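You operate a simulated robot arm through the tools that you are given. There is no shell and no other tool.

The job below is to be done with a simulated robot arm. You get a single attempt, and the scene is never put back.

JOB
Air is trapped: vent, top up to FULL, shut vent and fill, and bring the gauge to 10 bar.
Fine: then shut the pressure lever, stop the pump and drain to 0 bar.
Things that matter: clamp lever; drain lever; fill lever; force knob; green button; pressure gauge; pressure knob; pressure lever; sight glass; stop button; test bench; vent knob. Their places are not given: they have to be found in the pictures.

The check looks at the end state, three seconds after you hand in, the way a careful person would. Anything else that was tipped, shoved, dropped, spilled or broken makes it a failure.

ROBOT AND FRAMES
A 7-joint arm with a fingered hand, fixed in place. Base frame: the origin is at the foot of the arm, x ahead of it, y to its left, z up. Readings come in cm, rad, newtons and seconds.
Its first joint turns from -2.601 to 2.601 rad. Payload 3.5 kg.
Tool frame: the origin (TCP) lies between the finger pads and is the grasp point; the fingertips stand 3 cm ahead of it; z points along the fingers, y is the line along which they close. The gripper opens to 10.4 cm. The gripper's body begins 3.5 cm behind the TCP. The gripper is a hand of 4 fingers: y runs from the thumb to the fingers, the wrist lies at [-1.5, -11, -18.6] in the tool frame, and closing takes about 1.5 s.
Orientation is that of the tool frame in the base frame, as a unit quaternion [x, y, z, w]. With the fingers straight down and the wrist toward the robot, the tool's x, y and z point along [0, 1, 0], [1, 0, 0] and [0, 0, -1] of the base frame.

CONTROLS
- The arm moves only by the tool arm_command. Its argument "steps" is a list of rows, each a list of 2 entries, a list of its own where there are three numbers: the shift along the tool's x, y, z in m, then the turn, a rotation vector about the tool's x, y, z in rad. In form: [[[x, y, z], [ax, ay, az]], ...]. A call has 1 to 20 rows; each row shifts and turns the commanded pose from where the row before left it, along the tool's axes as they then stand. "fingers" is the gripper command, from -1 (fully open) to 1 (shut), values between in proportion, set as the call begins (left out, the last holds). Each row takes 0.2 s and may step no farther than 5 cm and 0.15 rad from the row before; otherwise, or with a gripper value out of range, the whole call is refused. A pose out of reach is approached as far as the arm can. The call stops where the force on the tool passes 50 N (or 10 N more than at its start, if that is more) or the arm is blocked; 0.2 s more then pass. Each finger travels about 4.5 cm/s and halts on what it meets, pressing with about 24 N; the grip force reading is that of the motor and also rises with nothing between the fingers. The clock runs only during rows and for 0.2 s after the last one: add rows that do not move to give the fingers time. The reply holds the time, the measured pose of the TCP, the force on the tool along the base axes, the opening and the grip force, in the units named above and with some noise, with the torque about the TCP (base axes, N m) and any sound that the robot's microphone picked up.
- Cameras (640 x 400 px; columns grow to the right, rows downward): "scene" is fixed at [5.39, -65.06, 109.73]; the picture's right is [0.49, -0.87, 0.00], its down [-0.13, -0.07, -0.99] and it looks along [0.86, 0.49, -0.15] (base axes); focal length 324 px, centre (320, 200). "wrist" rides on the gripper at [6.1, -9.2, -13] in the tool frame; the picture's right is [-0.81, 0.27, -0.52], its down [-0.53, -0.71, 0.46] and it looks along [-0.24, 0.64, 0.72] (tool axes); focal length 275 px, centre (320, 200).
- get_image(camera): a new picture of that camera. It takes no simulated time.
- slide_trunk(by): slides the trunk up (or, below 0, down) by that many cm; the arm rides with it, the base frame stays. It gives what a move gives, with no picture.
- finger_targets(index, middle, ring, thumb_bend, thumb_turn): sets how far each is bent, from 0 (flat) to 1 (curled in); at 0.3 the hand is open as for a grip, at 0.7 the pads meet at the TCP. One left out holds its place. A second passes; each finger stops where it meets its share of the squeeze, and holds until it gets a number again. A gripper value or a shape takes the hand back. It gives what a move gives, with no picture; readings hold the bend of each and the force on the fingers (four entries, about 0 where the hand has none), thumb and palm. thumb_turn goes from beside the hand (0) to across from the fingers (1), as for a grip.
- hand_shape(shape): the hand has 4 fingers and takes this shape, open, in about a second: jaw (thumb against the fingers, like two jaws); tri (thumb and two fingers); tip (a fingertip pinch); poke (one finger out to press); point (the index stretched); flat (the hand flat); cup (the hand cupped); fist (a fist). The gripper value then closes the fingers along that shape, each until it touches; the sizes above hold for jaw. It gives what a move gives, with no picture.
- measure_at(camera, pixels): for up to 12 pixels [column, row] of the newest picture of that camera ("zoom" is the newest enlarged one), the place [x, y, z] in the base frame of the surface seen there, good to about 0.2 cm, but the place of the scene camera against the robot may be out by one fixed shift of up to 1.8 cm in any direction. It takes no simulated time.
- zoom(camera, box): a new picture of the part [left, top, right, bottom] of that camera's present view, enlarged. It takes no simulated time.
- job_done(): hands the job in; it is judged then, once.

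Unless the task says otherwise, let go and move clear before handing in.

The tools are called after "Call:" by a JSON object that holds its "api" and its "payload". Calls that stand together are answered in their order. arm_command: Moves the arm, as the interface text tells. Its arguments: {"type":"object","properties":{"steps":{"type":"array","items":{"type":"array"}},"fingers":{"type":"number"}},"required":["steps"]} The other tools are called the same way: slide_trunk (by) slides the trunk up or down; hand_shape (shape) gives the hand a shape; finger_targets (index, middle, ring, thumb_bend, thumb_turn) moves the fingers one by one; get_image (camera) takes a picture; measure_at (camera, pixels) gives the place of the surface under pixels of a picture; zoom (camera, box) takes an enlarged picture of a part of a camera's view; job_done () hands the job in.

At the start:

```text
t: 0.0
tcp_pos: [65.07, -3.7, 115.02]
ee_rot: [0.707, 0.707, 0.0, -0.001]
contact_force: [0.8, -0.1, 0.9]
wrist_torque: [-0.01, -0.03, 0.03]
opening: 10.38
gripper_force: 0.1
shape: jaw
bend: [0.3, 0.3, 0.3, 0.3, 0.98]
finger forces: [0.0, 0.0, 0.0, 0.1, 0.1, 0.0]
trunk travel left (down, up): [-45.0, 26.0]
```

scene: 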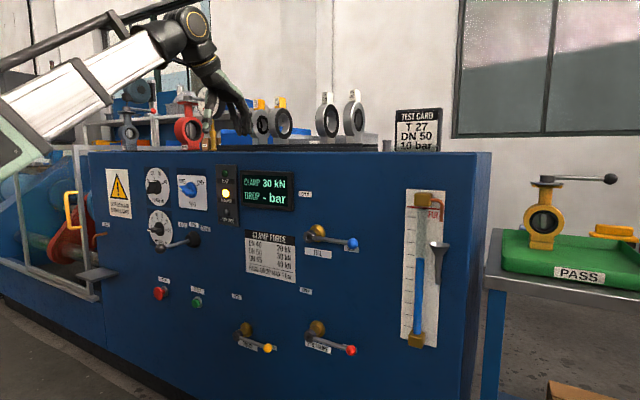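
wrist: 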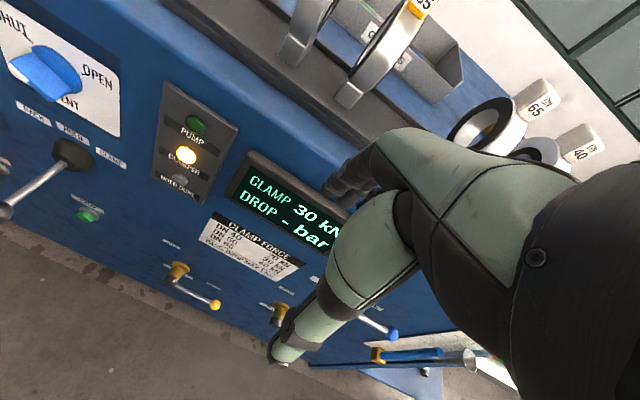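

The scene shows a blue test bench: gauges near (155,185), a blue knob at (190,188), levers with blue (352,243), yellow (268,348) and red (350,350) tips, buttons at (160,293) and (197,302), and a sight glass at (418,270). I'll zoom in to read the labels before moving anything.

Call:
{"api": "zoom", "payload": {"camera": "scene", "box": [90, 155, 250, 255]}}

Call:
{"api": "zoom", "payload": {"camera": "scene", "box": [140, 255, 300, 355]}}

Call:
{"api": "zoom", "payload": {"camera": "scene", "box": [220, 165, 380, 265]}}

Call:
{"api": "zoom", "payload": {"camera": "scene", "box": [220, 275, 380, 375]}}

Call:
{"api": "zoom", "payload": {"camera": "scene", "box": [340, 175, 500, 355]}}

```text
4.00 times, centred on (170, 205) of scene
```

zoom: 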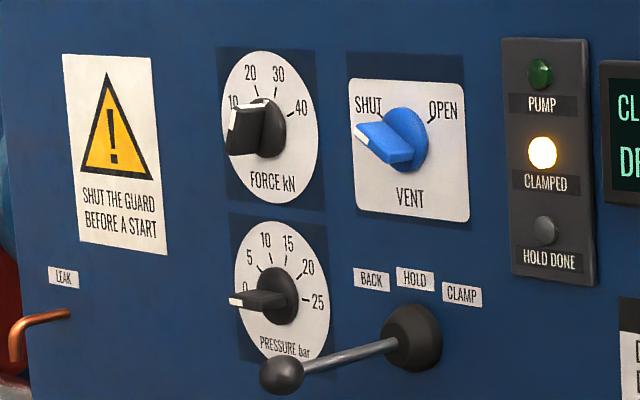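

```text
4.00 times, centred on (220, 305) of scene
```

zoom: 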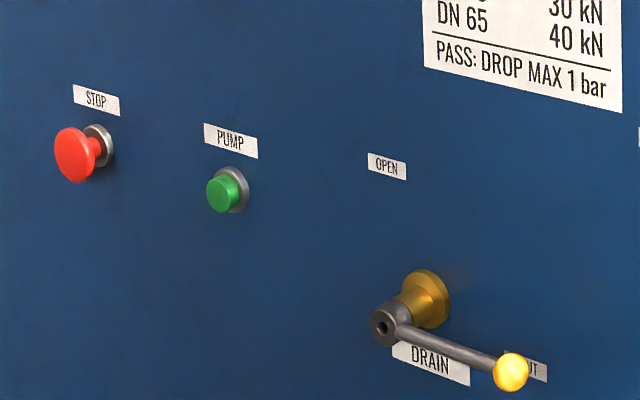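

```text
4.00 times, centred on (300, 215) of scene
```

zoom: 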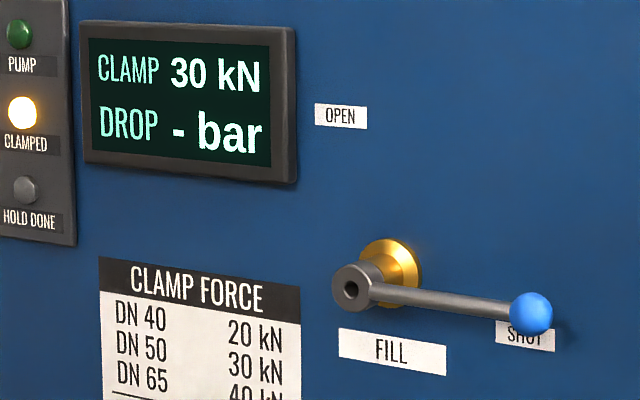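

```text
4.00 times, centred on (300, 325) of scene
```

zoom: 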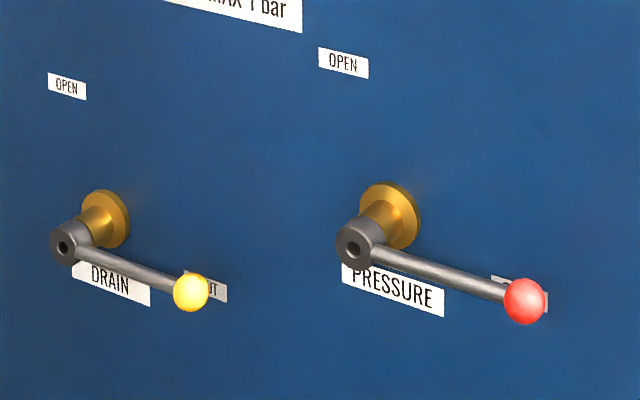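

```text
2.22 times, centred on (420, 265) of scene
```

zoom: 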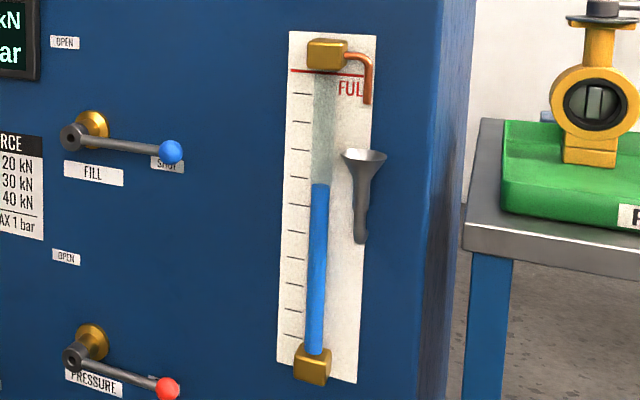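

All levers appear SHUT, the vent knob is at SHUT, the pressure knob at 0, the pump lamp is dark, and the sight glass stands about half-way. Next I'll find the gauge and measure the panel's geometry.

Call:
{"api": "get_image", "payload": {"camera": "scene"}}

Call:
{"api": "measure_at", "payload": {"camera": "scene", "pixels": [[130, 250], [280, 300], [370, 200], [250, 370], [187, 187], [161, 231], [160, 293], [196, 302], [352, 243], [268, 348], [350, 350], [153, 189]]}}

Call:
{"api": "zoom", "payload": {"camera": "scene", "box": [100, 70, 260, 170]}}

Call:
{"api": "zoom", "payload": {"camera": "scene", "box": [220, 70, 460, 170]}}

```text
taken
```

scene: 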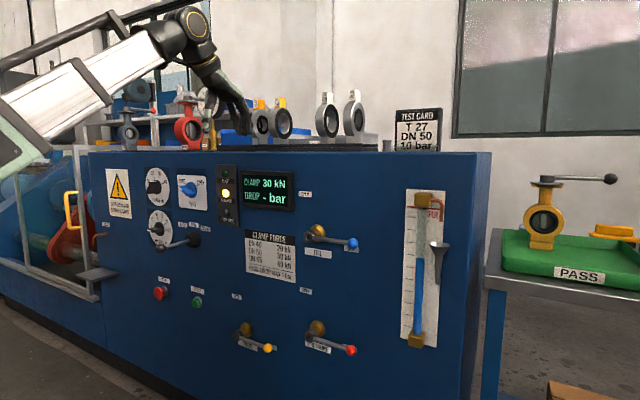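

```text
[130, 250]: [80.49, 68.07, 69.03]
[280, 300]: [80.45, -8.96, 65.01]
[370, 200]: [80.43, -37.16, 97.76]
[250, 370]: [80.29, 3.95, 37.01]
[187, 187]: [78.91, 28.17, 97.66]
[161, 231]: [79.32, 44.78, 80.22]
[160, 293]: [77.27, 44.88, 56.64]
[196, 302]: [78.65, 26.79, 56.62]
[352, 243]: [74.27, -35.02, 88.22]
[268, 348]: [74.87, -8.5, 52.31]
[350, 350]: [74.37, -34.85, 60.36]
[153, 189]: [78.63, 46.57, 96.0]
```

```text
4.00 times, centred on (180, 120) of scene
```

zoom: 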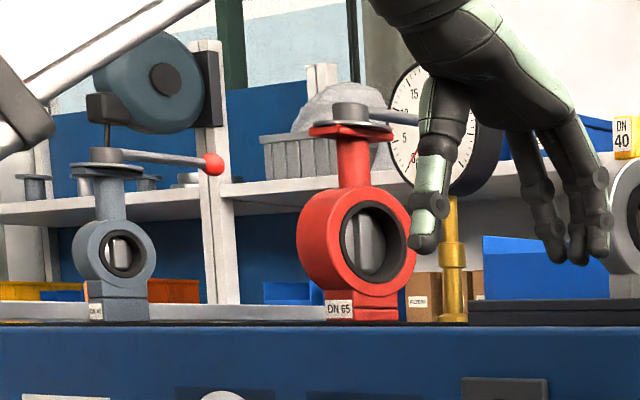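

```text
2.67 times, centred on (340, 120) of scene
```

zoom: 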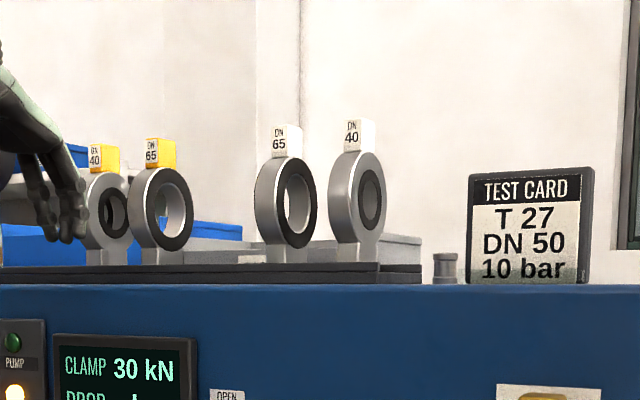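

The panel is a plane at x≈80.4 facing the robot; the gauge stands on top of the bench behind the hand near (207,103). I'll cross-check the scene camera's shift by measuring the same features from the wrist camera.

Call:
{"api": "get_image", "payload": {"camera": "wrist"}}

Call:
{"api": "measure_at", "payload": {"camera": "wrist", "pixels": [[392, 334], [216, 304], [88, 215], [45, 72], [6, 210], [180, 270], [186, 155], [195, 125], [72, 152], [265, 150], [345, 220], [282, 312]]}}

Call:
{"api": "measure_at", "payload": {"camera": "scene", "pixels": [[352, 242], [268, 347], [195, 302], [226, 193], [225, 174], [171, 247], [193, 238], [243, 174], [295, 212], [308, 237], [238, 336], [309, 336]]}}

```text
taken
```

wrist: 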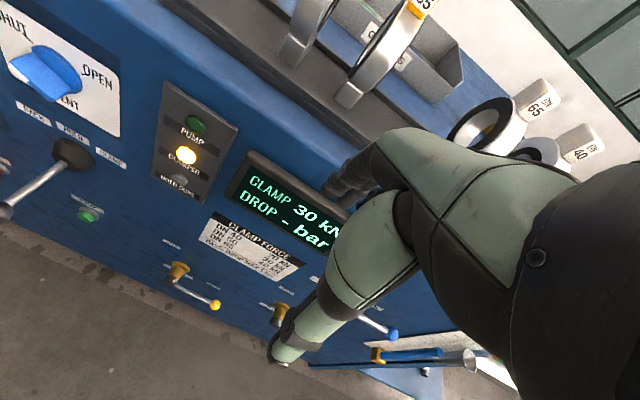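

```text
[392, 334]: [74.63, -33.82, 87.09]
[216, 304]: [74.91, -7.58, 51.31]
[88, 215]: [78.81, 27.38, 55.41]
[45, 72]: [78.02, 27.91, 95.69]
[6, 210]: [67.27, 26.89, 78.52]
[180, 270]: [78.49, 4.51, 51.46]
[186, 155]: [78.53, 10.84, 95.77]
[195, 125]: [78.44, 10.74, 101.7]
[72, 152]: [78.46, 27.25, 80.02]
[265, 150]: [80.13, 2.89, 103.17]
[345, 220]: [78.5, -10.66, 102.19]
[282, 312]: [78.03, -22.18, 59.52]
```

```text
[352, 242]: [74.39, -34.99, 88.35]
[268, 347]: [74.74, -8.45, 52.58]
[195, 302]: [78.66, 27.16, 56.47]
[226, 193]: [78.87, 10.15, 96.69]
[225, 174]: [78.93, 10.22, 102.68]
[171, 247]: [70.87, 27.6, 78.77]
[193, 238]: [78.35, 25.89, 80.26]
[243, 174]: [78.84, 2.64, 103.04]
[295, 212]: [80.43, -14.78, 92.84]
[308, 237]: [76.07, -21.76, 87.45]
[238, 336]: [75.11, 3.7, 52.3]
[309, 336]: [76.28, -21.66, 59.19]
```

The wrist readings put the scene camera off by roughly (-0.4, +0.6, -1.0) cm, so the true panel plane is about x=80.0. The hand is still pointing down at x=65, so I'll turn it to point at the panel (about tool x) in free space.

Call:
{"api": "arm_command", "payload": {"steps": [[[0, 0, 0], [-0.1428, 0, 0]], [[0, 0, 0], [-0.1428, 0, 0]], [[0, 0, 0], [-0.1428, 0, 0]], [[0, 0, 0], [-0.1428, 0, 0]], [[0, 0, 0], [-0.1428, 0, 0]], [[0, 0, 0], [-0.1428, 0, 0]], [[0, 0, 0], [-0.1428, 0, 0]], [[0, 0, 0], [-0.1428, 0, 0]], [[0, 0, 0], [-0.1428, 0, 0]], [[0, 0, 0], [-0.1428, 0, 0]], [[0, 0, 0], [-0.1428, 0, 0]], [[0, 0, 0], [0, 0, 0]], [[0, 0, 0], [0, 0, 0]]]}}

Call:
{"api": "get_image", "payload": {"camera": "scene"}}

Call:
{"api": "get_image", "payload": {"camera": "wrist"}}

```text
t: 2.8
tcp_pos: [65.34, -2.91, 114.83]
ee_rot: [0.509, 0.541, 0.48, 0.467]
contact_force: [0.5, 0.3, 0.5]
wrist_torque: [-0.03, 0.01, -0.02]
opening: 10.39
gripper_force: 0.0
shape: jaw
bend: [0.3, 0.3, 0.3, 0.3, 0.98]
finger forces: [0.0, 0.1, 0.0, 0.1, 0.1, 0.1]
out of reach, approached as far as the arm can: row 10
trunk travel left (down, up): [-45.0, 26.0]
```

```text
taken
```

scene: 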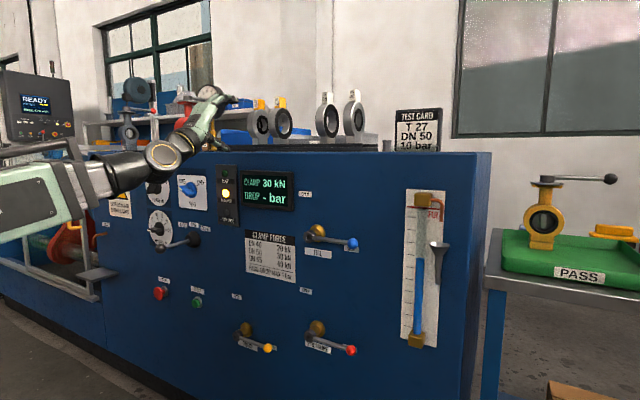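

```text
taken
```

wrist: 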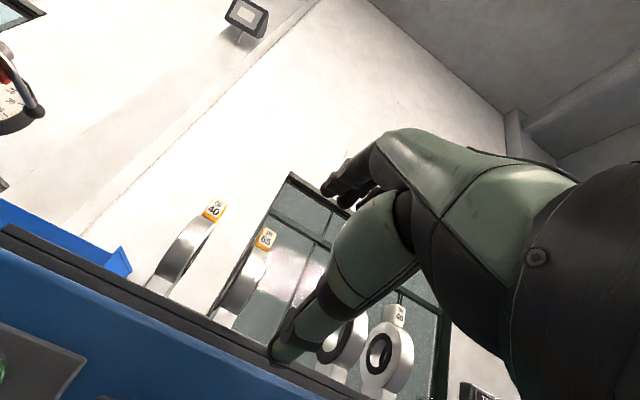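

The hand now points nearly along +x, about 0.1 rad short of square. I'll back away, lower the trunk toward the panel's height, and take the poke shape to see where the finger sits.

Call:
{"api": "arm_command", "payload": {"steps": [[[0, 0, -0.04], [0, 0, 0]], [[0, 0, -0.04], [0, 0, 0]], [[0, 0, -0.02], [0, 0, 0]], [[0, 0, 0], [0, 0, 0]]]}}

Call:
{"api": "slide_trunk", "payload": {"by": -20}}

Call:
{"api": "hand_shape", "payload": {"shape": "poke"}}

Call:
{"api": "get_image", "payload": {"camera": "scene"}}

Call:
{"api": "get_image", "payload": {"camera": "wrist"}}

```text
t: 3.8
tcp_pos: [62.96, -4.07, 117.64]
ee_rot: [0.51, 0.54, 0.48, 0.467]
contact_force: [-0.7, 0.1, 0.5]
wrist_torque: [-0.02, -0.02, -0.03]
opening: 10.38
gripper_force: 0.0
shape: jaw
bend: [0.3, 0.3, 0.3, 0.3, 0.98]
finger forces: [0.0, 0.1, 0.0, 0.0, 0.0, 0.0]
out of reach, approached as far as the arm can: row 1, 2, 3
trunk travel left (down, up): [-45.0, 26.0]
```

```text
t: 6.0
tcp_pos: [63.01, -4.04, 97.73]
ee_rot: [0.51, 0.54, 0.479, 0.468]
contact_force: [-0.5, 0.3, 0.4]
wrist_torque: [-0.01, -0.02, 0.02]
opening: 10.35
gripper_force: 0.0
shape: jaw
bend: [0.3, 0.3, 0.3, 0.3, 0.98]
finger forces: [0.0, 0.0, 0.1, 0.0, 0.0, 0.0]
trunk travel left (down, up): [-25.0, 46.0]
```

```text
t: 6.9
tcp_pos: [63.06, -3.86, 97.76]
ee_rot: [0.51, 0.541, 0.48, 0.467]
contact_force: [0.3, -0.4, -0.1]
wrist_torque: [0.02, 0.0, -0.03]
opening: 0.0
gripper_force: 0.0
shape: poke
bend: [0.7, 0.7, 0.99, 1.0, 1.0]
finger forces: [0.0, 0.0, 0.0, 0.0, 0.1, 0.0]
trunk travel left (down, up): [-25.0, 46.0]
```

```text
taken
```

scene: 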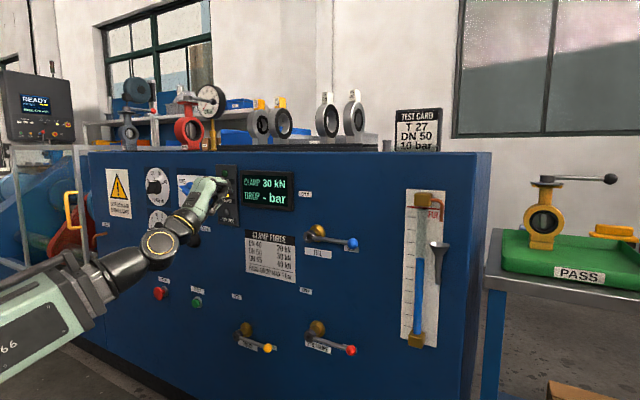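

```text
taken
```

wrist: 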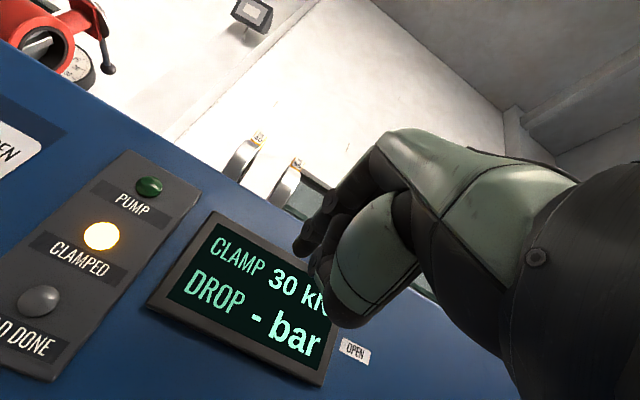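

The gauge is now visible at scene (208,100). I'll zoom on it and on the hand, and try the point shape to see which gives the better pushing finger.

Call:
{"api": "zoom", "payload": {"camera": "scene", "box": [176, 75, 240, 115]}}

Call:
{"api": "zoom", "payload": {"camera": "scene", "box": [140, 160, 260, 260]}}

Call:
{"api": "hand_shape", "payload": {"shape": "point"}}

Call:
{"api": "get_image", "payload": {"camera": "wrist"}}

Call:
{"api": "zoom", "payload": {"camera": "scene", "box": [140, 160, 260, 260]}}

```text
10.00 times, centred on (208, 95) of scene
```

zoom: 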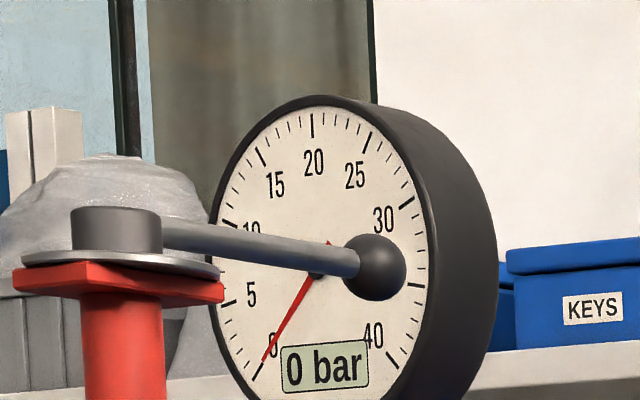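

```text
4.00 times, centred on (200, 210) of scene
```

zoom: 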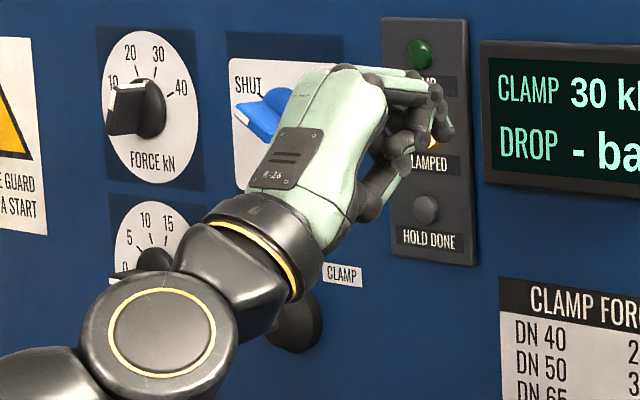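

```text
t: 7.8
tcp_pos: [63.0, -4.09, 97.84]
ee_rot: [0.51, 0.54, 0.479, 0.467]
contact_force: [-0.4, 0.8, 0.6]
wrist_torque: [0.01, 0.0, 0.02]
opening: 0.0
gripper_force: 0.1
shape: point
bend: [0.2, 1.0, 1.0, 0.98, 0.88]
finger forces: [0.0, 0.0, 0.1, 0.1, 0.1, 0.0]
trunk travel left (down, up): [-25.0, 46.0]
```

```text
taken
```

wrist: 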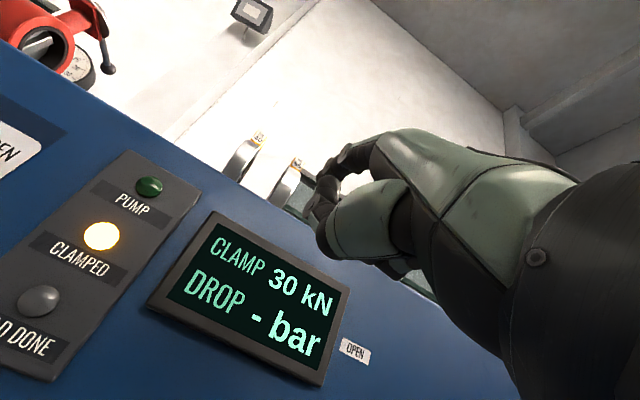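

```text
4.00 times, centred on (200, 210) of scene
```

zoom: 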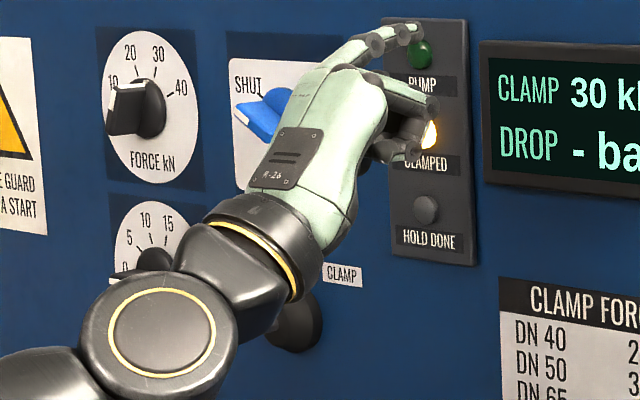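

The point shape stretches the index up-forward (tip near zoom pixel (415,28)), so I'll measure it to get its place in the tool frame.

Call:
{"api": "measure_at", "payload": {"camera": "zoom", "pixels": [[412, 28], [404, 34], [390, 36], [370, 44], [350, 55], [410, 155], [425, 120], [335, 95], [315, 130], [260, 235], [150, 330]]}}

Call:
{"api": "get_image", "payload": {"camera": "scene"}}

```text
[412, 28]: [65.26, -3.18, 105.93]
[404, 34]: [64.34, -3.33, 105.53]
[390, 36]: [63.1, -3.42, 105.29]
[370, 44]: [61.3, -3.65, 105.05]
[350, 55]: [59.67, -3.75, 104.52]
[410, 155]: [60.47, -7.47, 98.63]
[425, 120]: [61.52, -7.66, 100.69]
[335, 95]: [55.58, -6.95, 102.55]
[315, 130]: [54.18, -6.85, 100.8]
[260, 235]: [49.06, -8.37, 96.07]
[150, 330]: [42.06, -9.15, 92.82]
```

```text
taken
```

scene: 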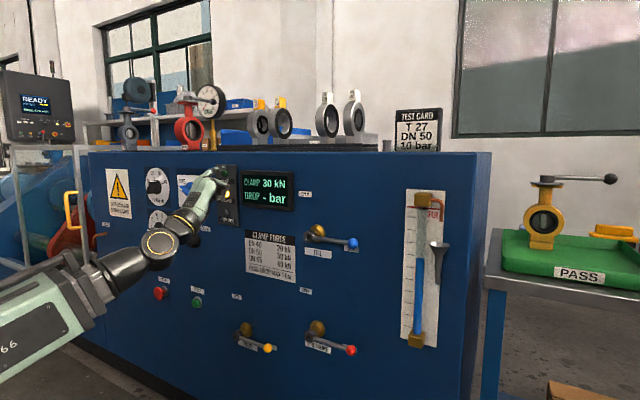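

The gauge reads "0 bar" digitally, and the index tip sits at about tool (1.2, 7.4, 1.5). I'll test the arm's mobility by correcting pitch and moving right, which also clears the view of the knobs.

Call:
{"api": "arm_command", "payload": {"steps": [[[-0.04, 0, 0], [0, 0, 0]], [[-0.04, 0, 0], [0, 0, 0]], [[-0.04, 0, 0], [0, 0, 0]], [[-0.04, 0, 0], [0, 0, 0]], [[-0.04, 0, 0], [0, 0, 0]], [[0, 0, 0], [0, 0, 0]]]}}

Call:
{"api": "get_image", "payload": {"camera": "scene"}}

```text
t: 9.2
tcp_pos: [63.88, -23.56, 97.98]
ee_rot: [0.51, 0.54, 0.479, 0.467]
contact_force: [0.0, -0.3, 0.0]
wrist_torque: [-0.03, -0.01, 0.0]
opening: 0.0
gripper_force: 0.1
shape: point
bend: [0.2, 1.0, 1.0, 0.98, 0.88]
finger forces: [0.0, 0.1, 0.0, 0.0, 0.1, 0.0]
trunk travel left (down, up): [-25.0, 46.0]
```

```text
taken
```

scene: 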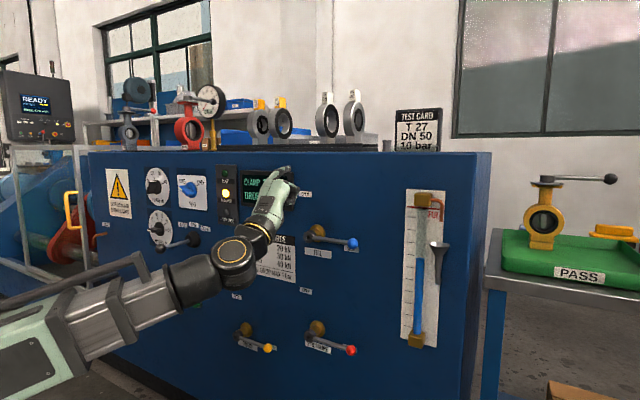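

The arm follows well and the knobs are in clear view. I'll zoom on the vent, force and pressure knobs for their geometry.

Call:
{"api": "zoom", "payload": {"camera": "scene", "box": [140, 165, 220, 215]}}

Call:
{"api": "measure_at", "payload": {"camera": "zoom", "pixels": [[314, 120], [490, 120], [340, 150], [460, 160], [400, 160], [340, 190], [370, 205], [390, 190], [395, 140], [420, 190], [440, 180], [395, 205]]}}

Call:
{"api": "zoom", "payload": {"camera": "scene", "box": [130, 205, 210, 255]}}

Call:
{"api": "measure_at", "payload": {"camera": "zoom", "pixels": [[110, 180], [130, 120], [185, 80], [245, 85], [290, 135], [315, 215], [150, 195], [130, 205], [210, 200], [215, 170], [370, 310], [500, 280]]}}

```text
8.00 times, centred on (180, 190) of scene
```

zoom: 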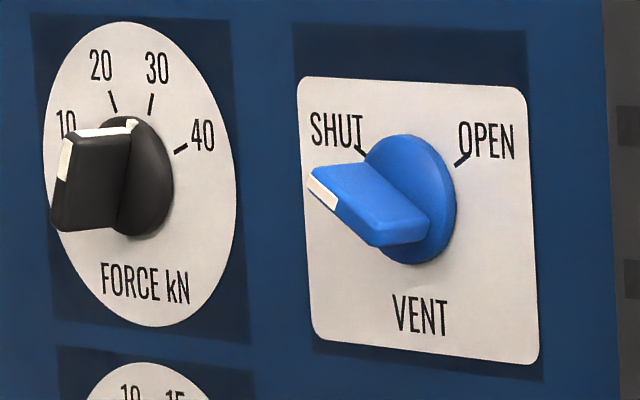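

```text
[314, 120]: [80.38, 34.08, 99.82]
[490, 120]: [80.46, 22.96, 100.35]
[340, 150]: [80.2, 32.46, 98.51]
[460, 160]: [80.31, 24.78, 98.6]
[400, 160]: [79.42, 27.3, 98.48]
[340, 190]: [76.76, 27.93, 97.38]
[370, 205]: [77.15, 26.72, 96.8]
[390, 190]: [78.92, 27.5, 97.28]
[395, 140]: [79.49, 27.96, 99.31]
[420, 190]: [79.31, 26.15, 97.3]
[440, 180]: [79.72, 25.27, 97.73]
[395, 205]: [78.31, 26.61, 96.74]
```

```text
8.00 times, centred on (170, 230) of scene
```

zoom: 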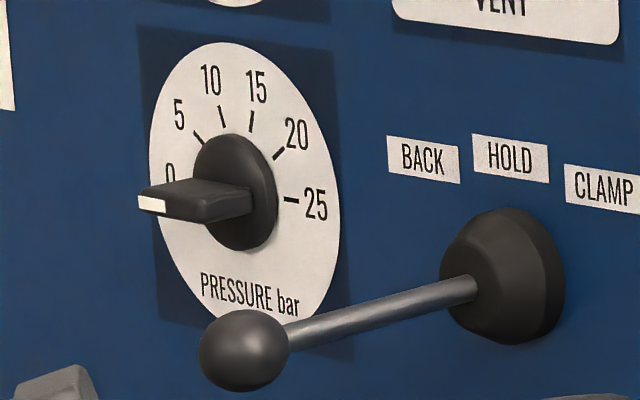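

```text
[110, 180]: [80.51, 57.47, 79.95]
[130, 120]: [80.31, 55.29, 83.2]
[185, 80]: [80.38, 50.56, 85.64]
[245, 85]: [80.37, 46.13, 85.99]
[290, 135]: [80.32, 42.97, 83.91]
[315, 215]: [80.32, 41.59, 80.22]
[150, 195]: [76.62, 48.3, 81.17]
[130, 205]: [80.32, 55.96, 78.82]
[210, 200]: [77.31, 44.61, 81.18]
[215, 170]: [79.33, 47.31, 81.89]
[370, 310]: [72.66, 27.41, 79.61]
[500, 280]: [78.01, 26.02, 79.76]
```

The knobs are bar-type: the vent bar's white end points at SHUT (upper-left) and the pressure bar points left at 0. I'll now locate the index tip precisely with the wrist camera, and measure the vent bar's ends.

Call:
{"api": "zoom", "payload": {"camera": "wrist", "box": [260, 120, 420, 220]}}

Call:
{"api": "measure_at", "payload": {"camera": "zoom", "pixels": [[240, 200], [260, 180], [280, 170], [300, 150], [350, 120], [220, 230], [250, 260], [400, 90]]}}

Call:
{"api": "zoom", "payload": {"camera": "scene", "box": [172, 175, 204, 205]}}

```text
4.00 times, centred on (340, 170) of wrist
```

zoom: 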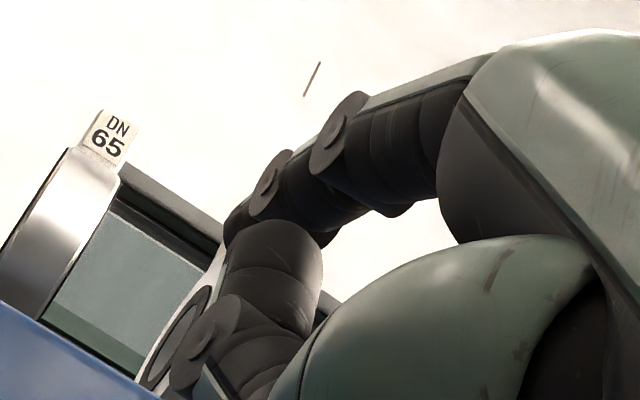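

```text
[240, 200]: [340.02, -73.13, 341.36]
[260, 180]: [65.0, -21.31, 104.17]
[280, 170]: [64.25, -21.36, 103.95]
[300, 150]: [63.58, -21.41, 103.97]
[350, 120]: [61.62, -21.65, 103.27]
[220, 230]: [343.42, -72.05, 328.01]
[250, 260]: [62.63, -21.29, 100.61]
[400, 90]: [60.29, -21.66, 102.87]
```

```text
13.33 times, centred on (188, 190) of scene
```

zoom: 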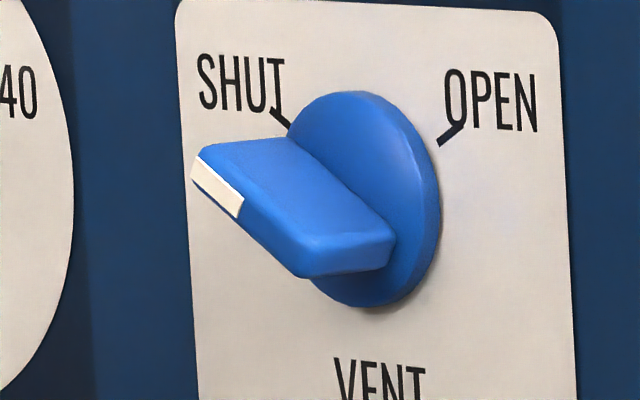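

The vent bar sits about 30° above horizontal at robot (Y≈28.3, Z≈95.8), but the clamp lever sticks out at (67–78, 27, 79). A wrist-below approach would crowd it, so I'll roll the hand -90° to put the wrist to the right of the target.

Call:
{"api": "arm_command", "payload": {"steps": [[[0, 0, 0], [0, 0, -0.1428]], [[0, 0, 0], [0, 0, -0.1428]], [[0, 0, 0], [0, 0, -0.1428]], [[0, 0, 0], [0, 0, -0.1428]], [[0, 0, 0], [0, 0, -0.1428]], [[0, 0, 0], [0, 0, -0.1428]], [[0, 0, 0], [0, 0, -0.1428]], [[0, 0, 0], [0, 0, -0.1428]], [[0, 0, 0], [0, 0, -0.1428]], [[0, 0, 0], [0, 0, -0.1428]], [[0, 0, 0], [0, 0, -0.1428]], [[0, 0, 0], [0, 0, 0]]]}}

Call:
{"api": "get_image", "payload": {"camera": "scene"}}

Call:
{"api": "get_image", "payload": {"camera": "wrist"}}

```text
t: 11.8
tcp_pos: [63.8, -24.13, 98.04]
ee_rot: [-0.023, 0.743, 0.009, 0.669]
contact_force: [-0.3, 0.1, 0.3]
wrist_torque: [0.02, 0.03, 0.0]
opening: 0.0
gripper_force: 0.1
shape: point
bend: [0.2, 1.0, 1.0, 0.98, 0.88]
finger forces: [0.0, 0.0, 0.0, 0.1, 0.0, 0.0]
trunk travel left (down, up): [-25.0, 46.0]
```

```text
taken
```

scene: 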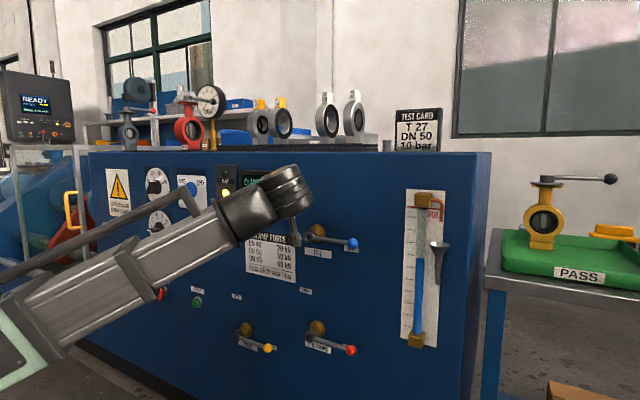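

```text
taken
```

wrist: 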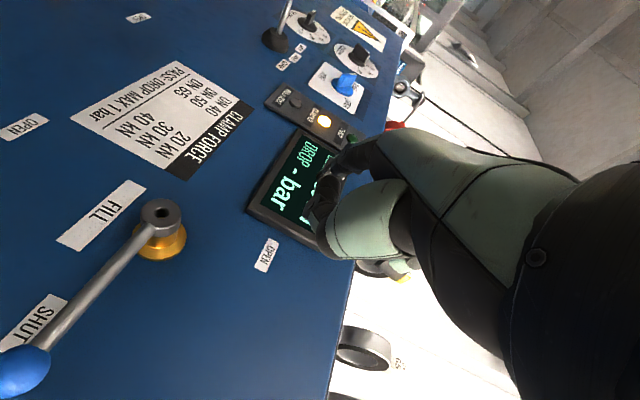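

The roll worked and the wrist camera now looks over the panel (fill hub at (160,215), vent knob (345,83)). I'll correct the residual pitch/yaw and measure controls with the accurate wrist camera.

Call:
{"api": "arm_command", "payload": {"steps": [[[0, 0, 0], [0.022, -0.0525, 0.008]], [[0, 0, 0], [0.022, -0.0525, 0.008]], [[0, 0, 0], [0, 0, 0]]]}}

Call:
{"api": "get_image", "payload": {"camera": "wrist"}}

Call:
{"api": "zoom", "payload": {"camera": "wrist", "box": [240, 0, 400, 120]}}

```text
t: 12.6
tcp_pos: [63.96, -24.1, 98.17]
ee_rot: [0.0, 0.705, -0.001, 0.709]
contact_force: [-0.9, 0.0, -0.2]
wrist_torque: [-0.01, 0.03, 0.0]
opening: 0.02
gripper_force: 0.1
shape: point
bend: [0.2, 1.0, 1.0, 0.98, 0.88]
finger forces: [0.0, 0.1, 0.0, 0.0, 0.0, 0.1]
trunk travel left (down, up): [-25.0, 46.0]
```

```text
taken
```

wrist: 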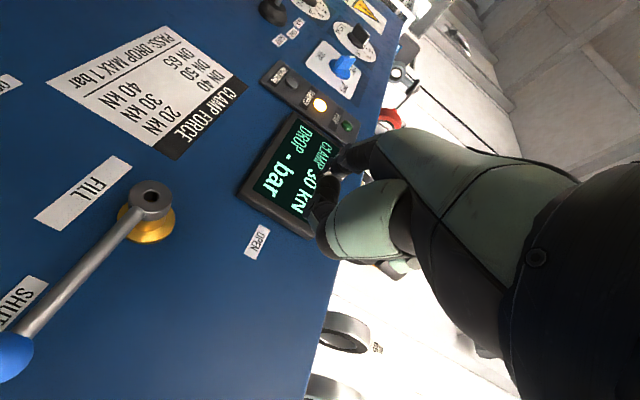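

```text
3.33 times, centred on (320, 60) of wrist
```

zoom: 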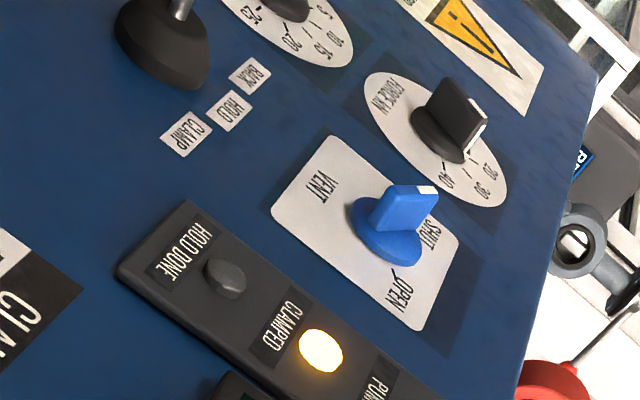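

The hand is now exactly square to the panel. I'll slide left toward the vent knob for a closer view, staying at x=64.

Call:
{"api": "arm_command", "payload": {"steps": [[[0, 0.045, 0], [0, 0, 0]], [[0, 0.045, 0], [0, 0, 0]], [[0, 0.045, 0], [0, 0, 0]], [[0, 0.045, 0], [0, 0, 0]], [[0, 0.045, 0], [0, 0, 0]], [[0, 0.045, 0], [0, 0, 0]], [[0, 0.045, 0], [0, 0, 0]], [[0, 0, 0], [0, 0, 0]]]}}

Call:
{"api": "get_image", "payload": {"camera": "wrist"}}

Call:
{"api": "zoom", "payload": {"camera": "wrist", "box": [220, 60, 380, 160]}}

```text
t: 14.4
tcp_pos: [63.66, 7.3, 98.03]
ee_rot: [-0.001, 0.706, 0.0, 0.708]
contact_force: [0.2, -0.9, -0.7]
wrist_torque: [0.03, -0.02, 0.01]
opening: 0.01
gripper_force: 0.1
shape: point
bend: [0.2, 1.0, 1.0, 0.98, 0.88]
finger forces: [0.0, 0.0, 0.0, 0.1, 0.1, 0.0]
trunk travel left (down, up): [-25.0, 46.0]
```

```text
taken
```

wrist: 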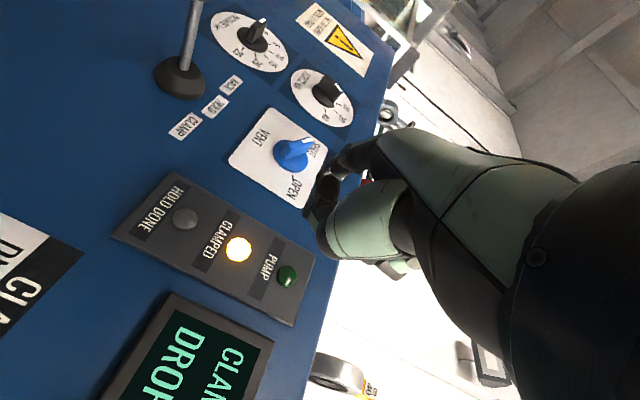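

```text
4.00 times, centred on (300, 110) of wrist
```

zoom: 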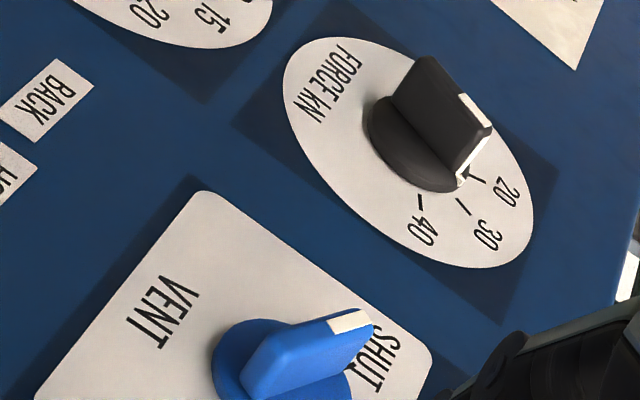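

The vent knob is at wrist (290,155); I'll zoom there and measure the bar, plate and finger.

Call:
{"api": "zoom", "payload": {"camera": "wrist", "box": [225, 105, 385, 205]}}

Call:
{"api": "measure_at", "payload": {"camera": "zoom", "pixels": [[180, 20], [20, 225], [410, 160], [320, 405], [330, 150], [230, 195], [250, 220], [300, 170], [390, 265], [410, 240], [440, 200], [420, 260]]}}

```text
4.00 times, centred on (305, 155) of wrist
```

zoom: 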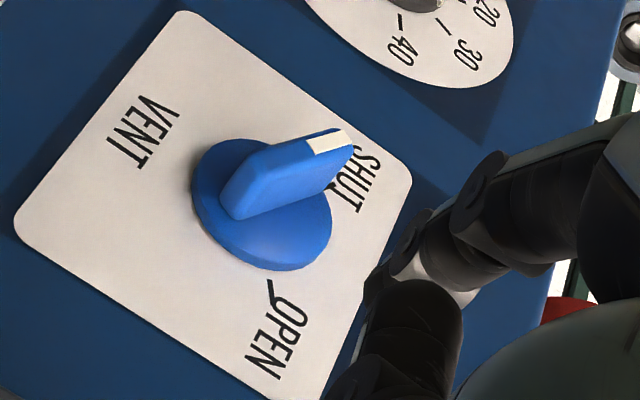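

```text
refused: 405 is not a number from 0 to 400
```

Call:
{"api": "measure_at", "payload": {"camera": "zoom", "pixels": [[180, 22], [22, 225], [405, 165], [320, 395], [335, 142], [240, 205], [310, 220], [290, 165], [385, 265], [410, 240], [440, 230], [375, 290]]}}

Call:
{"api": "measure_at", "payload": {"camera": "zoom", "pixels": [[272, 290], [205, 180], [245, 255], [330, 225], [318, 145], [228, 190], [345, 140], [395, 275], [370, 285], [425, 215], [480, 180], [520, 180]]}}

```text
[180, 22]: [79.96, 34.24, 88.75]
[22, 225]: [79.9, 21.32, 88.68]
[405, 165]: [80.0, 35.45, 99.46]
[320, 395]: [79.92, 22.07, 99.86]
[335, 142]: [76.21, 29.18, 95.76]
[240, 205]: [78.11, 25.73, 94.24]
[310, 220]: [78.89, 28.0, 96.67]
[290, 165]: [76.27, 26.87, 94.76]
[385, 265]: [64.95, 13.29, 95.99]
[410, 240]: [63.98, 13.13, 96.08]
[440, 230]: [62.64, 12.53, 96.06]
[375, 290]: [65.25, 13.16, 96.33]
```

```text
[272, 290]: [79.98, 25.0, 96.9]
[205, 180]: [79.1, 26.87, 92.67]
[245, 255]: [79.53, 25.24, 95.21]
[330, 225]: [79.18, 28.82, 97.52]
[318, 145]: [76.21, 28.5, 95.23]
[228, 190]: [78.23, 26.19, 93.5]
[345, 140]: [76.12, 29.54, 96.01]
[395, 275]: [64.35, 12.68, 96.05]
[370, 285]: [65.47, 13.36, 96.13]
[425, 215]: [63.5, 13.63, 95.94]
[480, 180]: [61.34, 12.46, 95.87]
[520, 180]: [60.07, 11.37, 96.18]
```

Vent centre fits at (Y 27.9, Z 95.1) with the bar ~30° up-left and bar front at x≈76.2; the index tip is at tool ≈(1.8, 6.75, 2.3). I'll move the finger to below the white end, then come forward partway and check.

Call:
{"api": "arm_command", "payload": {"steps": [[[0.006, 0.04, 0], [0, 0, 0]], [[0.006, 0.04, 0], [0, 0, 0]], [[0.006, 0.04, 0], [0, 0, 0]], [[0.006, 0.0395, 0], [0, 0, 0]], [[0, 0, 0.03], [0, 0, 0]], [[0, 0, 0.03], [0, 0, 0]], [[0, 0, 0.03], [0, 0, 0]], [[0, 0, 0], [0, 0, 0]]]}}

Call:
{"api": "get_image", "payload": {"camera": "wrist"}}

Call:
{"api": "zoom", "payload": {"camera": "wrist", "box": [240, 110, 400, 210]}}

Call:
{"api": "zoom", "payload": {"camera": "scene", "box": [140, 155, 300, 255]}}

```text
t: 16.2
tcp_pos: [72.85, 23.2, 95.64]
ee_rot: [-0.001, 0.707, -0.001, 0.707]
contact_force: [0.1, 0.7, -0.5]
wrist_torque: [0.0, 0.01, 0.01]
opening: 0.0
gripper_force: 0.0
shape: point
bend: [0.2, 1.0, 1.0, 0.98, 0.88]
finger forces: [0.1, 0.0, 0.1, 0.0, 0.0, 0.0]
trunk travel left (down, up): [-25.0, 46.0]
```

```text
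taken
```

wrist: 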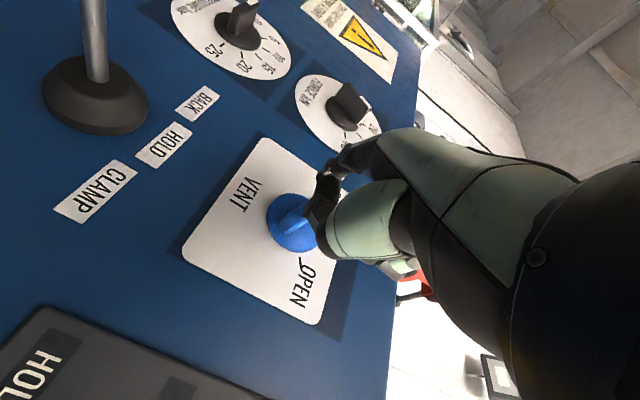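

```text
4.00 times, centred on (320, 160) of wrist
```

zoom: 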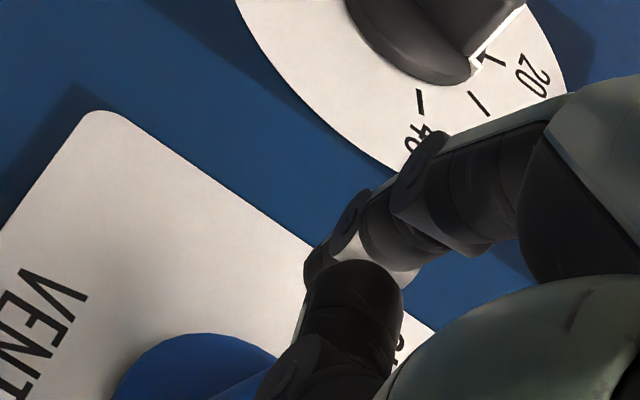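

```text
4.00 times, centred on (220, 205) of scene
```

zoom: 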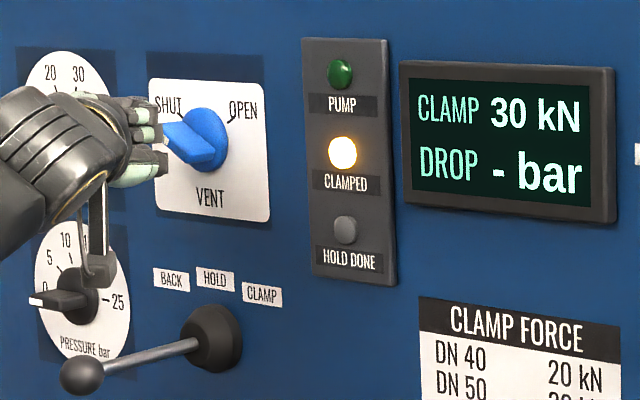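

The finger is just short of the knob, seen at scene zoom (160,162). I'll measure the tip at this pose to verify its offset before inserting.

Call:
{"api": "measure_at", "payload": {"camera": "zoom", "pixels": [[163, 160], [158, 168], [145, 173], [158, 135], [165, 150], [170, 128], [190, 150], [205, 160], [160, 152], [120, 180]]}}

Call:
{"api": "zoom", "payload": {"camera": "scene", "box": [160, 170, 208, 215]}}

```text
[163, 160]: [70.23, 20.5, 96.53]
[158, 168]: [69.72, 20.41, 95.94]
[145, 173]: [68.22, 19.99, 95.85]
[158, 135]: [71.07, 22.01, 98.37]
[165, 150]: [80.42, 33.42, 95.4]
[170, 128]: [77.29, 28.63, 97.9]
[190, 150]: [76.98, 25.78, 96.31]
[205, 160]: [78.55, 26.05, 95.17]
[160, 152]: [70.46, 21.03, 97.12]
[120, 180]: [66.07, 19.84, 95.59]
```

```text
8.89 times, centred on (184, 192) of scene
```

zoom: 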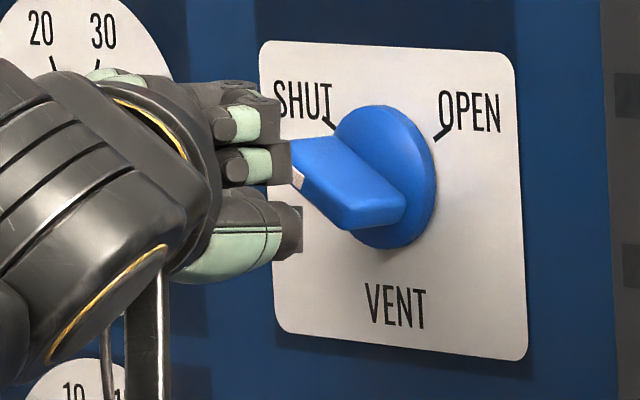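

The scene camera only sees the curled fingers and thumb; the index is hidden behind them. I'll measure its tip in the wrist view instead.

Call:
{"api": "zoom", "payload": {"camera": "wrist", "box": [290, 140, 370, 190]}}

Call:
{"api": "measure_at", "payload": {"camera": "zoom", "pixels": [[220, 290], [230, 300], [240, 280], [260, 240], [290, 210], [215, 270], [330, 180], [225, 250], [400, 160]]}}

```text
8.00 times, centred on (330, 165) of wrist
```

zoom: 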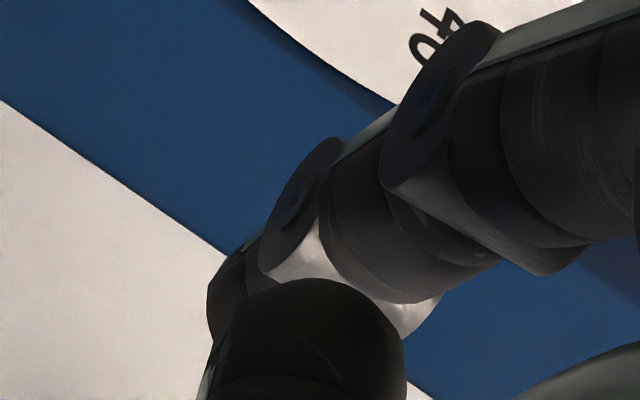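

```text
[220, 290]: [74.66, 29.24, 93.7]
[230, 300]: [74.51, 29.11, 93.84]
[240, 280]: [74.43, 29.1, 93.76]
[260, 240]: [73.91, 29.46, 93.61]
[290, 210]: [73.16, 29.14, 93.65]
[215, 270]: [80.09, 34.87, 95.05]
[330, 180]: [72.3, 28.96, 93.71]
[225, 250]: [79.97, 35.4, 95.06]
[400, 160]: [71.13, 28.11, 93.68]
```

The index underside is at z≈93.65 and its tip at (74.8, ~29.5), close to my estimate. I'll drop it 0.8 cm for clearance from the bar, then insert to tip x≈78.

Call:
{"api": "arm_command", "payload": {"steps": [[[0.008, 0.003, 0], [0, 0, 0]], [[0, 0, 0.016], [0, 0, 0]], [[0, 0, 0.016], [0, 0, 0]], [[0, 0, 0], [0, 0, 0]]]}}

Call:
{"api": "zoom", "payload": {"camera": "wrist", "box": [260, 120, 420, 220]}}

Call:
{"api": "zoom", "payload": {"camera": "scene", "box": [160, 170, 208, 215]}}

```text
t: 17.2
tcp_pos: [75.98, 23.68, 94.97]
ee_rot: [0.0, 0.706, 0.0, 0.708]
contact_force: [0.1, 0.6, -0.2]
wrist_torque: [0.02, 0.02, -0.02]
opening: 0.0
gripper_force: 0.1
shape: point
bend: [0.2, 1.0, 1.0, 0.98, 0.88]
finger forces: [0.0, 0.0, 0.0, 0.0, 0.0, 0.1]
trunk travel left (down, up): [-25.0, 46.0]
```

```text
4.00 times, centred on (340, 170) of wrist
```

zoom: 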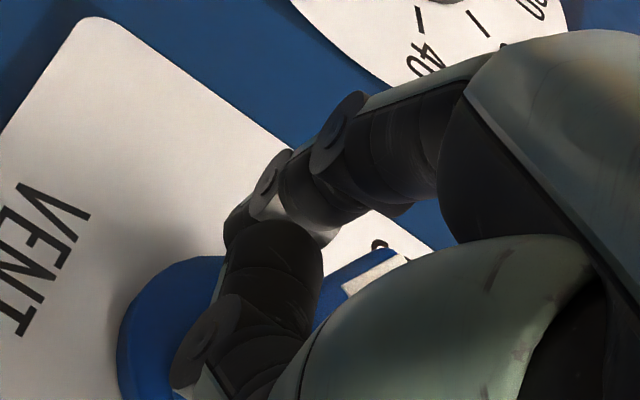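

```text
8.89 times, centred on (184, 192) of scene
```

zoom: 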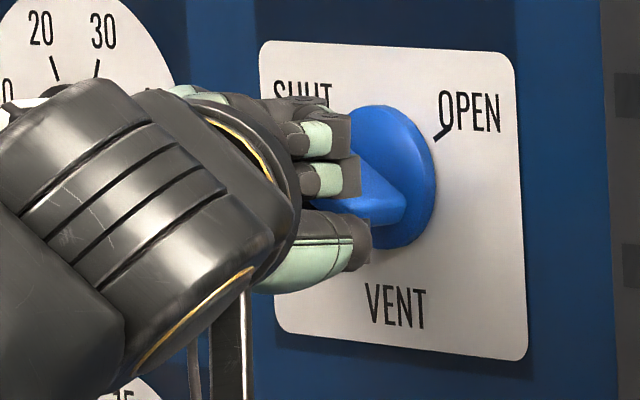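

No contact so far and the finger sits under the white end. I'll push it along the arc clockwise in a first stage.

Call:
{"api": "arm_command", "payload": {"steps": [[[-0.0038, 0.001, 0], [0, 0, 0]], [[-0.0041, 0.0008, 0], [0, 0, 0]], [[-0.0042, 0.0003, 0], [0, 0, 0]], [[-0.0043, -0.0004, 0], [0, 0, 0]], [[-0.0042, -0.001, 0], [0, 0, 0]], [[-0.0039, -0.0017, 0], [0, 0, 0]], [[-0.0036, -0.0023, 0], [0, 0, 0]]]}}

Call:
{"api": "zoom", "payload": {"camera": "wrist", "box": [240, 120, 400, 220]}}

Call:
{"api": "zoom", "payload": {"camera": "scene", "box": [160, 170, 208, 215]}}

```text
t: 18.8
tcp_pos: [76.1, 23.39, 97.57]
ee_rot: [0.0, 0.706, -0.001, 0.708]
contact_force: [-0.7, 0.3, -1.4]
wrist_torque: [-0.07, 0.03, 0.01]
opening: 0.01
gripper_force: 0.0
shape: point
bend: [0.19, 1.0, 1.0, 0.98, 0.88]
finger forces: [1.3, 0.0, 0.0, 0.0, 0.0, 0.0]
trunk travel left (down, up): [-25.0, 46.0]
```

```text
4.00 times, centred on (320, 170) of wrist
```

zoom: 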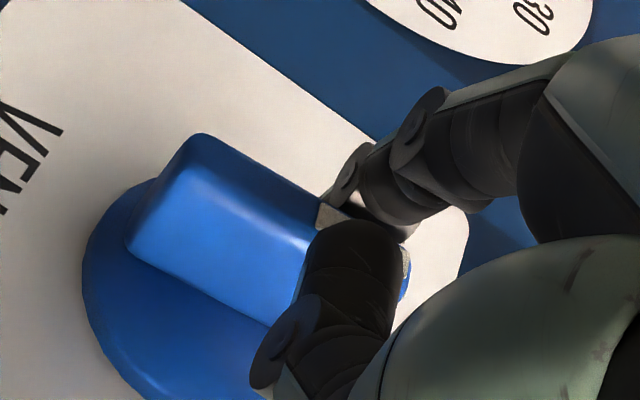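

```text
8.89 times, centred on (184, 192) of scene
```

zoom: 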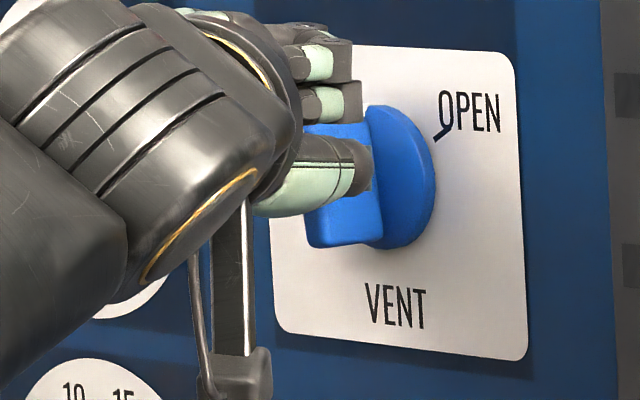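

The bar is turning easily and is now near vertical with only 1.3 N on the index. I'll continue over the top toward OPEN.

Call:
{"api": "arm_command", "payload": {"steps": [[[-0.0031, -0.0029, 0], [0, 0, 0]], [[-0.0026, -0.0034, 0], [0, 0, 0]], [[-0.0019, -0.0038, 0], [0, 0, 0]], [[-0.0012, -0.0041, 0], [0, 0, 0]], [[-0.0005, -0.0042, 0], [0, 0, 0]], [[0.0002, -0.0043, 0], [0, 0, 0]]]}}

Call:
{"api": "zoom", "payload": {"camera": "wrist", "box": [240, 120, 400, 220]}}

Call:
{"api": "zoom", "payload": {"camera": "scene", "box": [160, 170, 208, 215]}}

```text
t: 20.2
tcp_pos: [76.04, 20.93, 98.54]
ee_rot: [0.0, 0.707, -0.001, 0.708]
contact_force: [-0.5, 0.5, 1.1]
wrist_torque: [-0.03, -0.04, 0.0]
opening: 0.01
gripper_force: 0.0
shape: point
bend: [0.2, 1.0, 1.0, 0.98, 0.88]
finger forces: [0.2, 0.0, 0.1, 0.0, 0.0, 0.0]
trunk travel left (down, up): [-25.0, 46.0]
```

```text
4.00 times, centred on (320, 170) of wrist
```

zoom: 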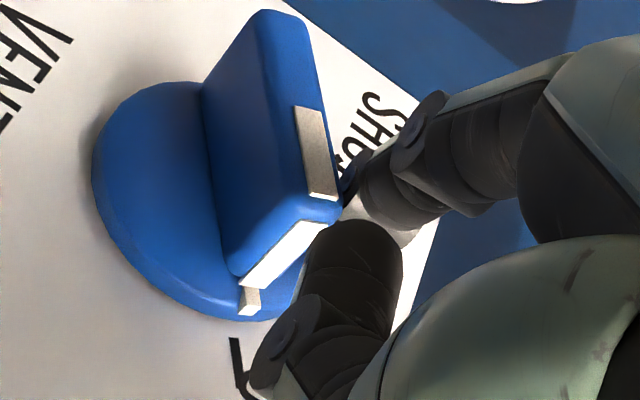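

```text
8.89 times, centred on (184, 192) of scene
```

zoom: 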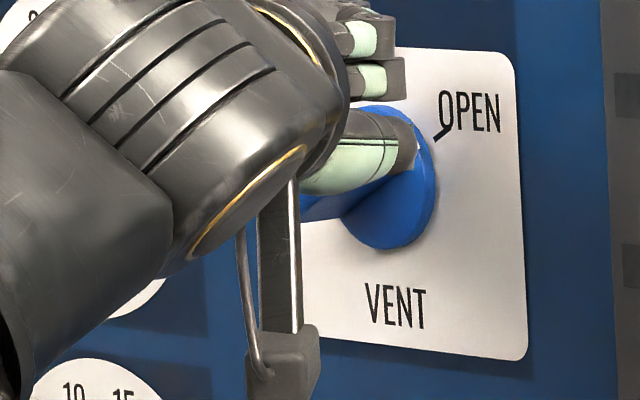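

The white pointer is now close to the OPEN tick (wrist zoom (250,300) vs tick (237,365)). A bit more arc to bring it home.

Call:
{"api": "arm_command", "payload": {"steps": [[[0.0009, -0.0042, 0], [0, 0, 0]], [[0.0016, -0.0039, 0], [0, 0, 0]], [[0.002, -0.003, 0], [0, 0, 0]]]}}

Call:
{"api": "zoom", "payload": {"camera": "wrist", "box": [240, 120, 400, 220]}}

```text
t: 21.0
tcp_pos: [75.98, 20.12, 98.06]
ee_rot: [-0.001, 0.706, 0.0, 0.708]
contact_force: [1.7, 7.6, 5.7]
wrist_torque: [0.49, -0.08, -0.14]
opening: 0.0
gripper_force: 0.1
shape: point
bend: [0.17, 1.0, 1.0, 0.98, 0.88]
finger forces: [8.3, 0.0, 0.0, 0.0, 0.0, 0.1]
trunk travel left (down, up): [-25.0, 46.0]
```

```text
4.00 times, centred on (320, 170) of wrist
```

zoom: 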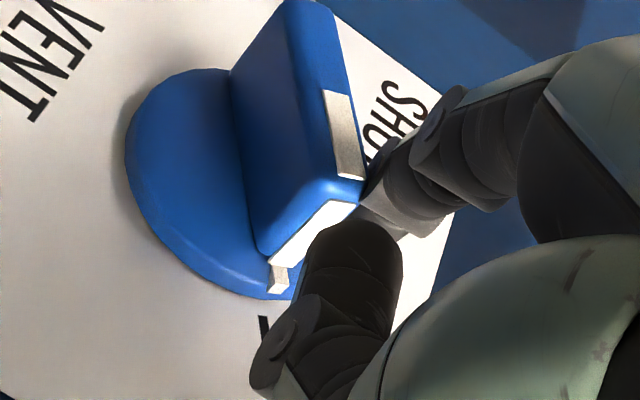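

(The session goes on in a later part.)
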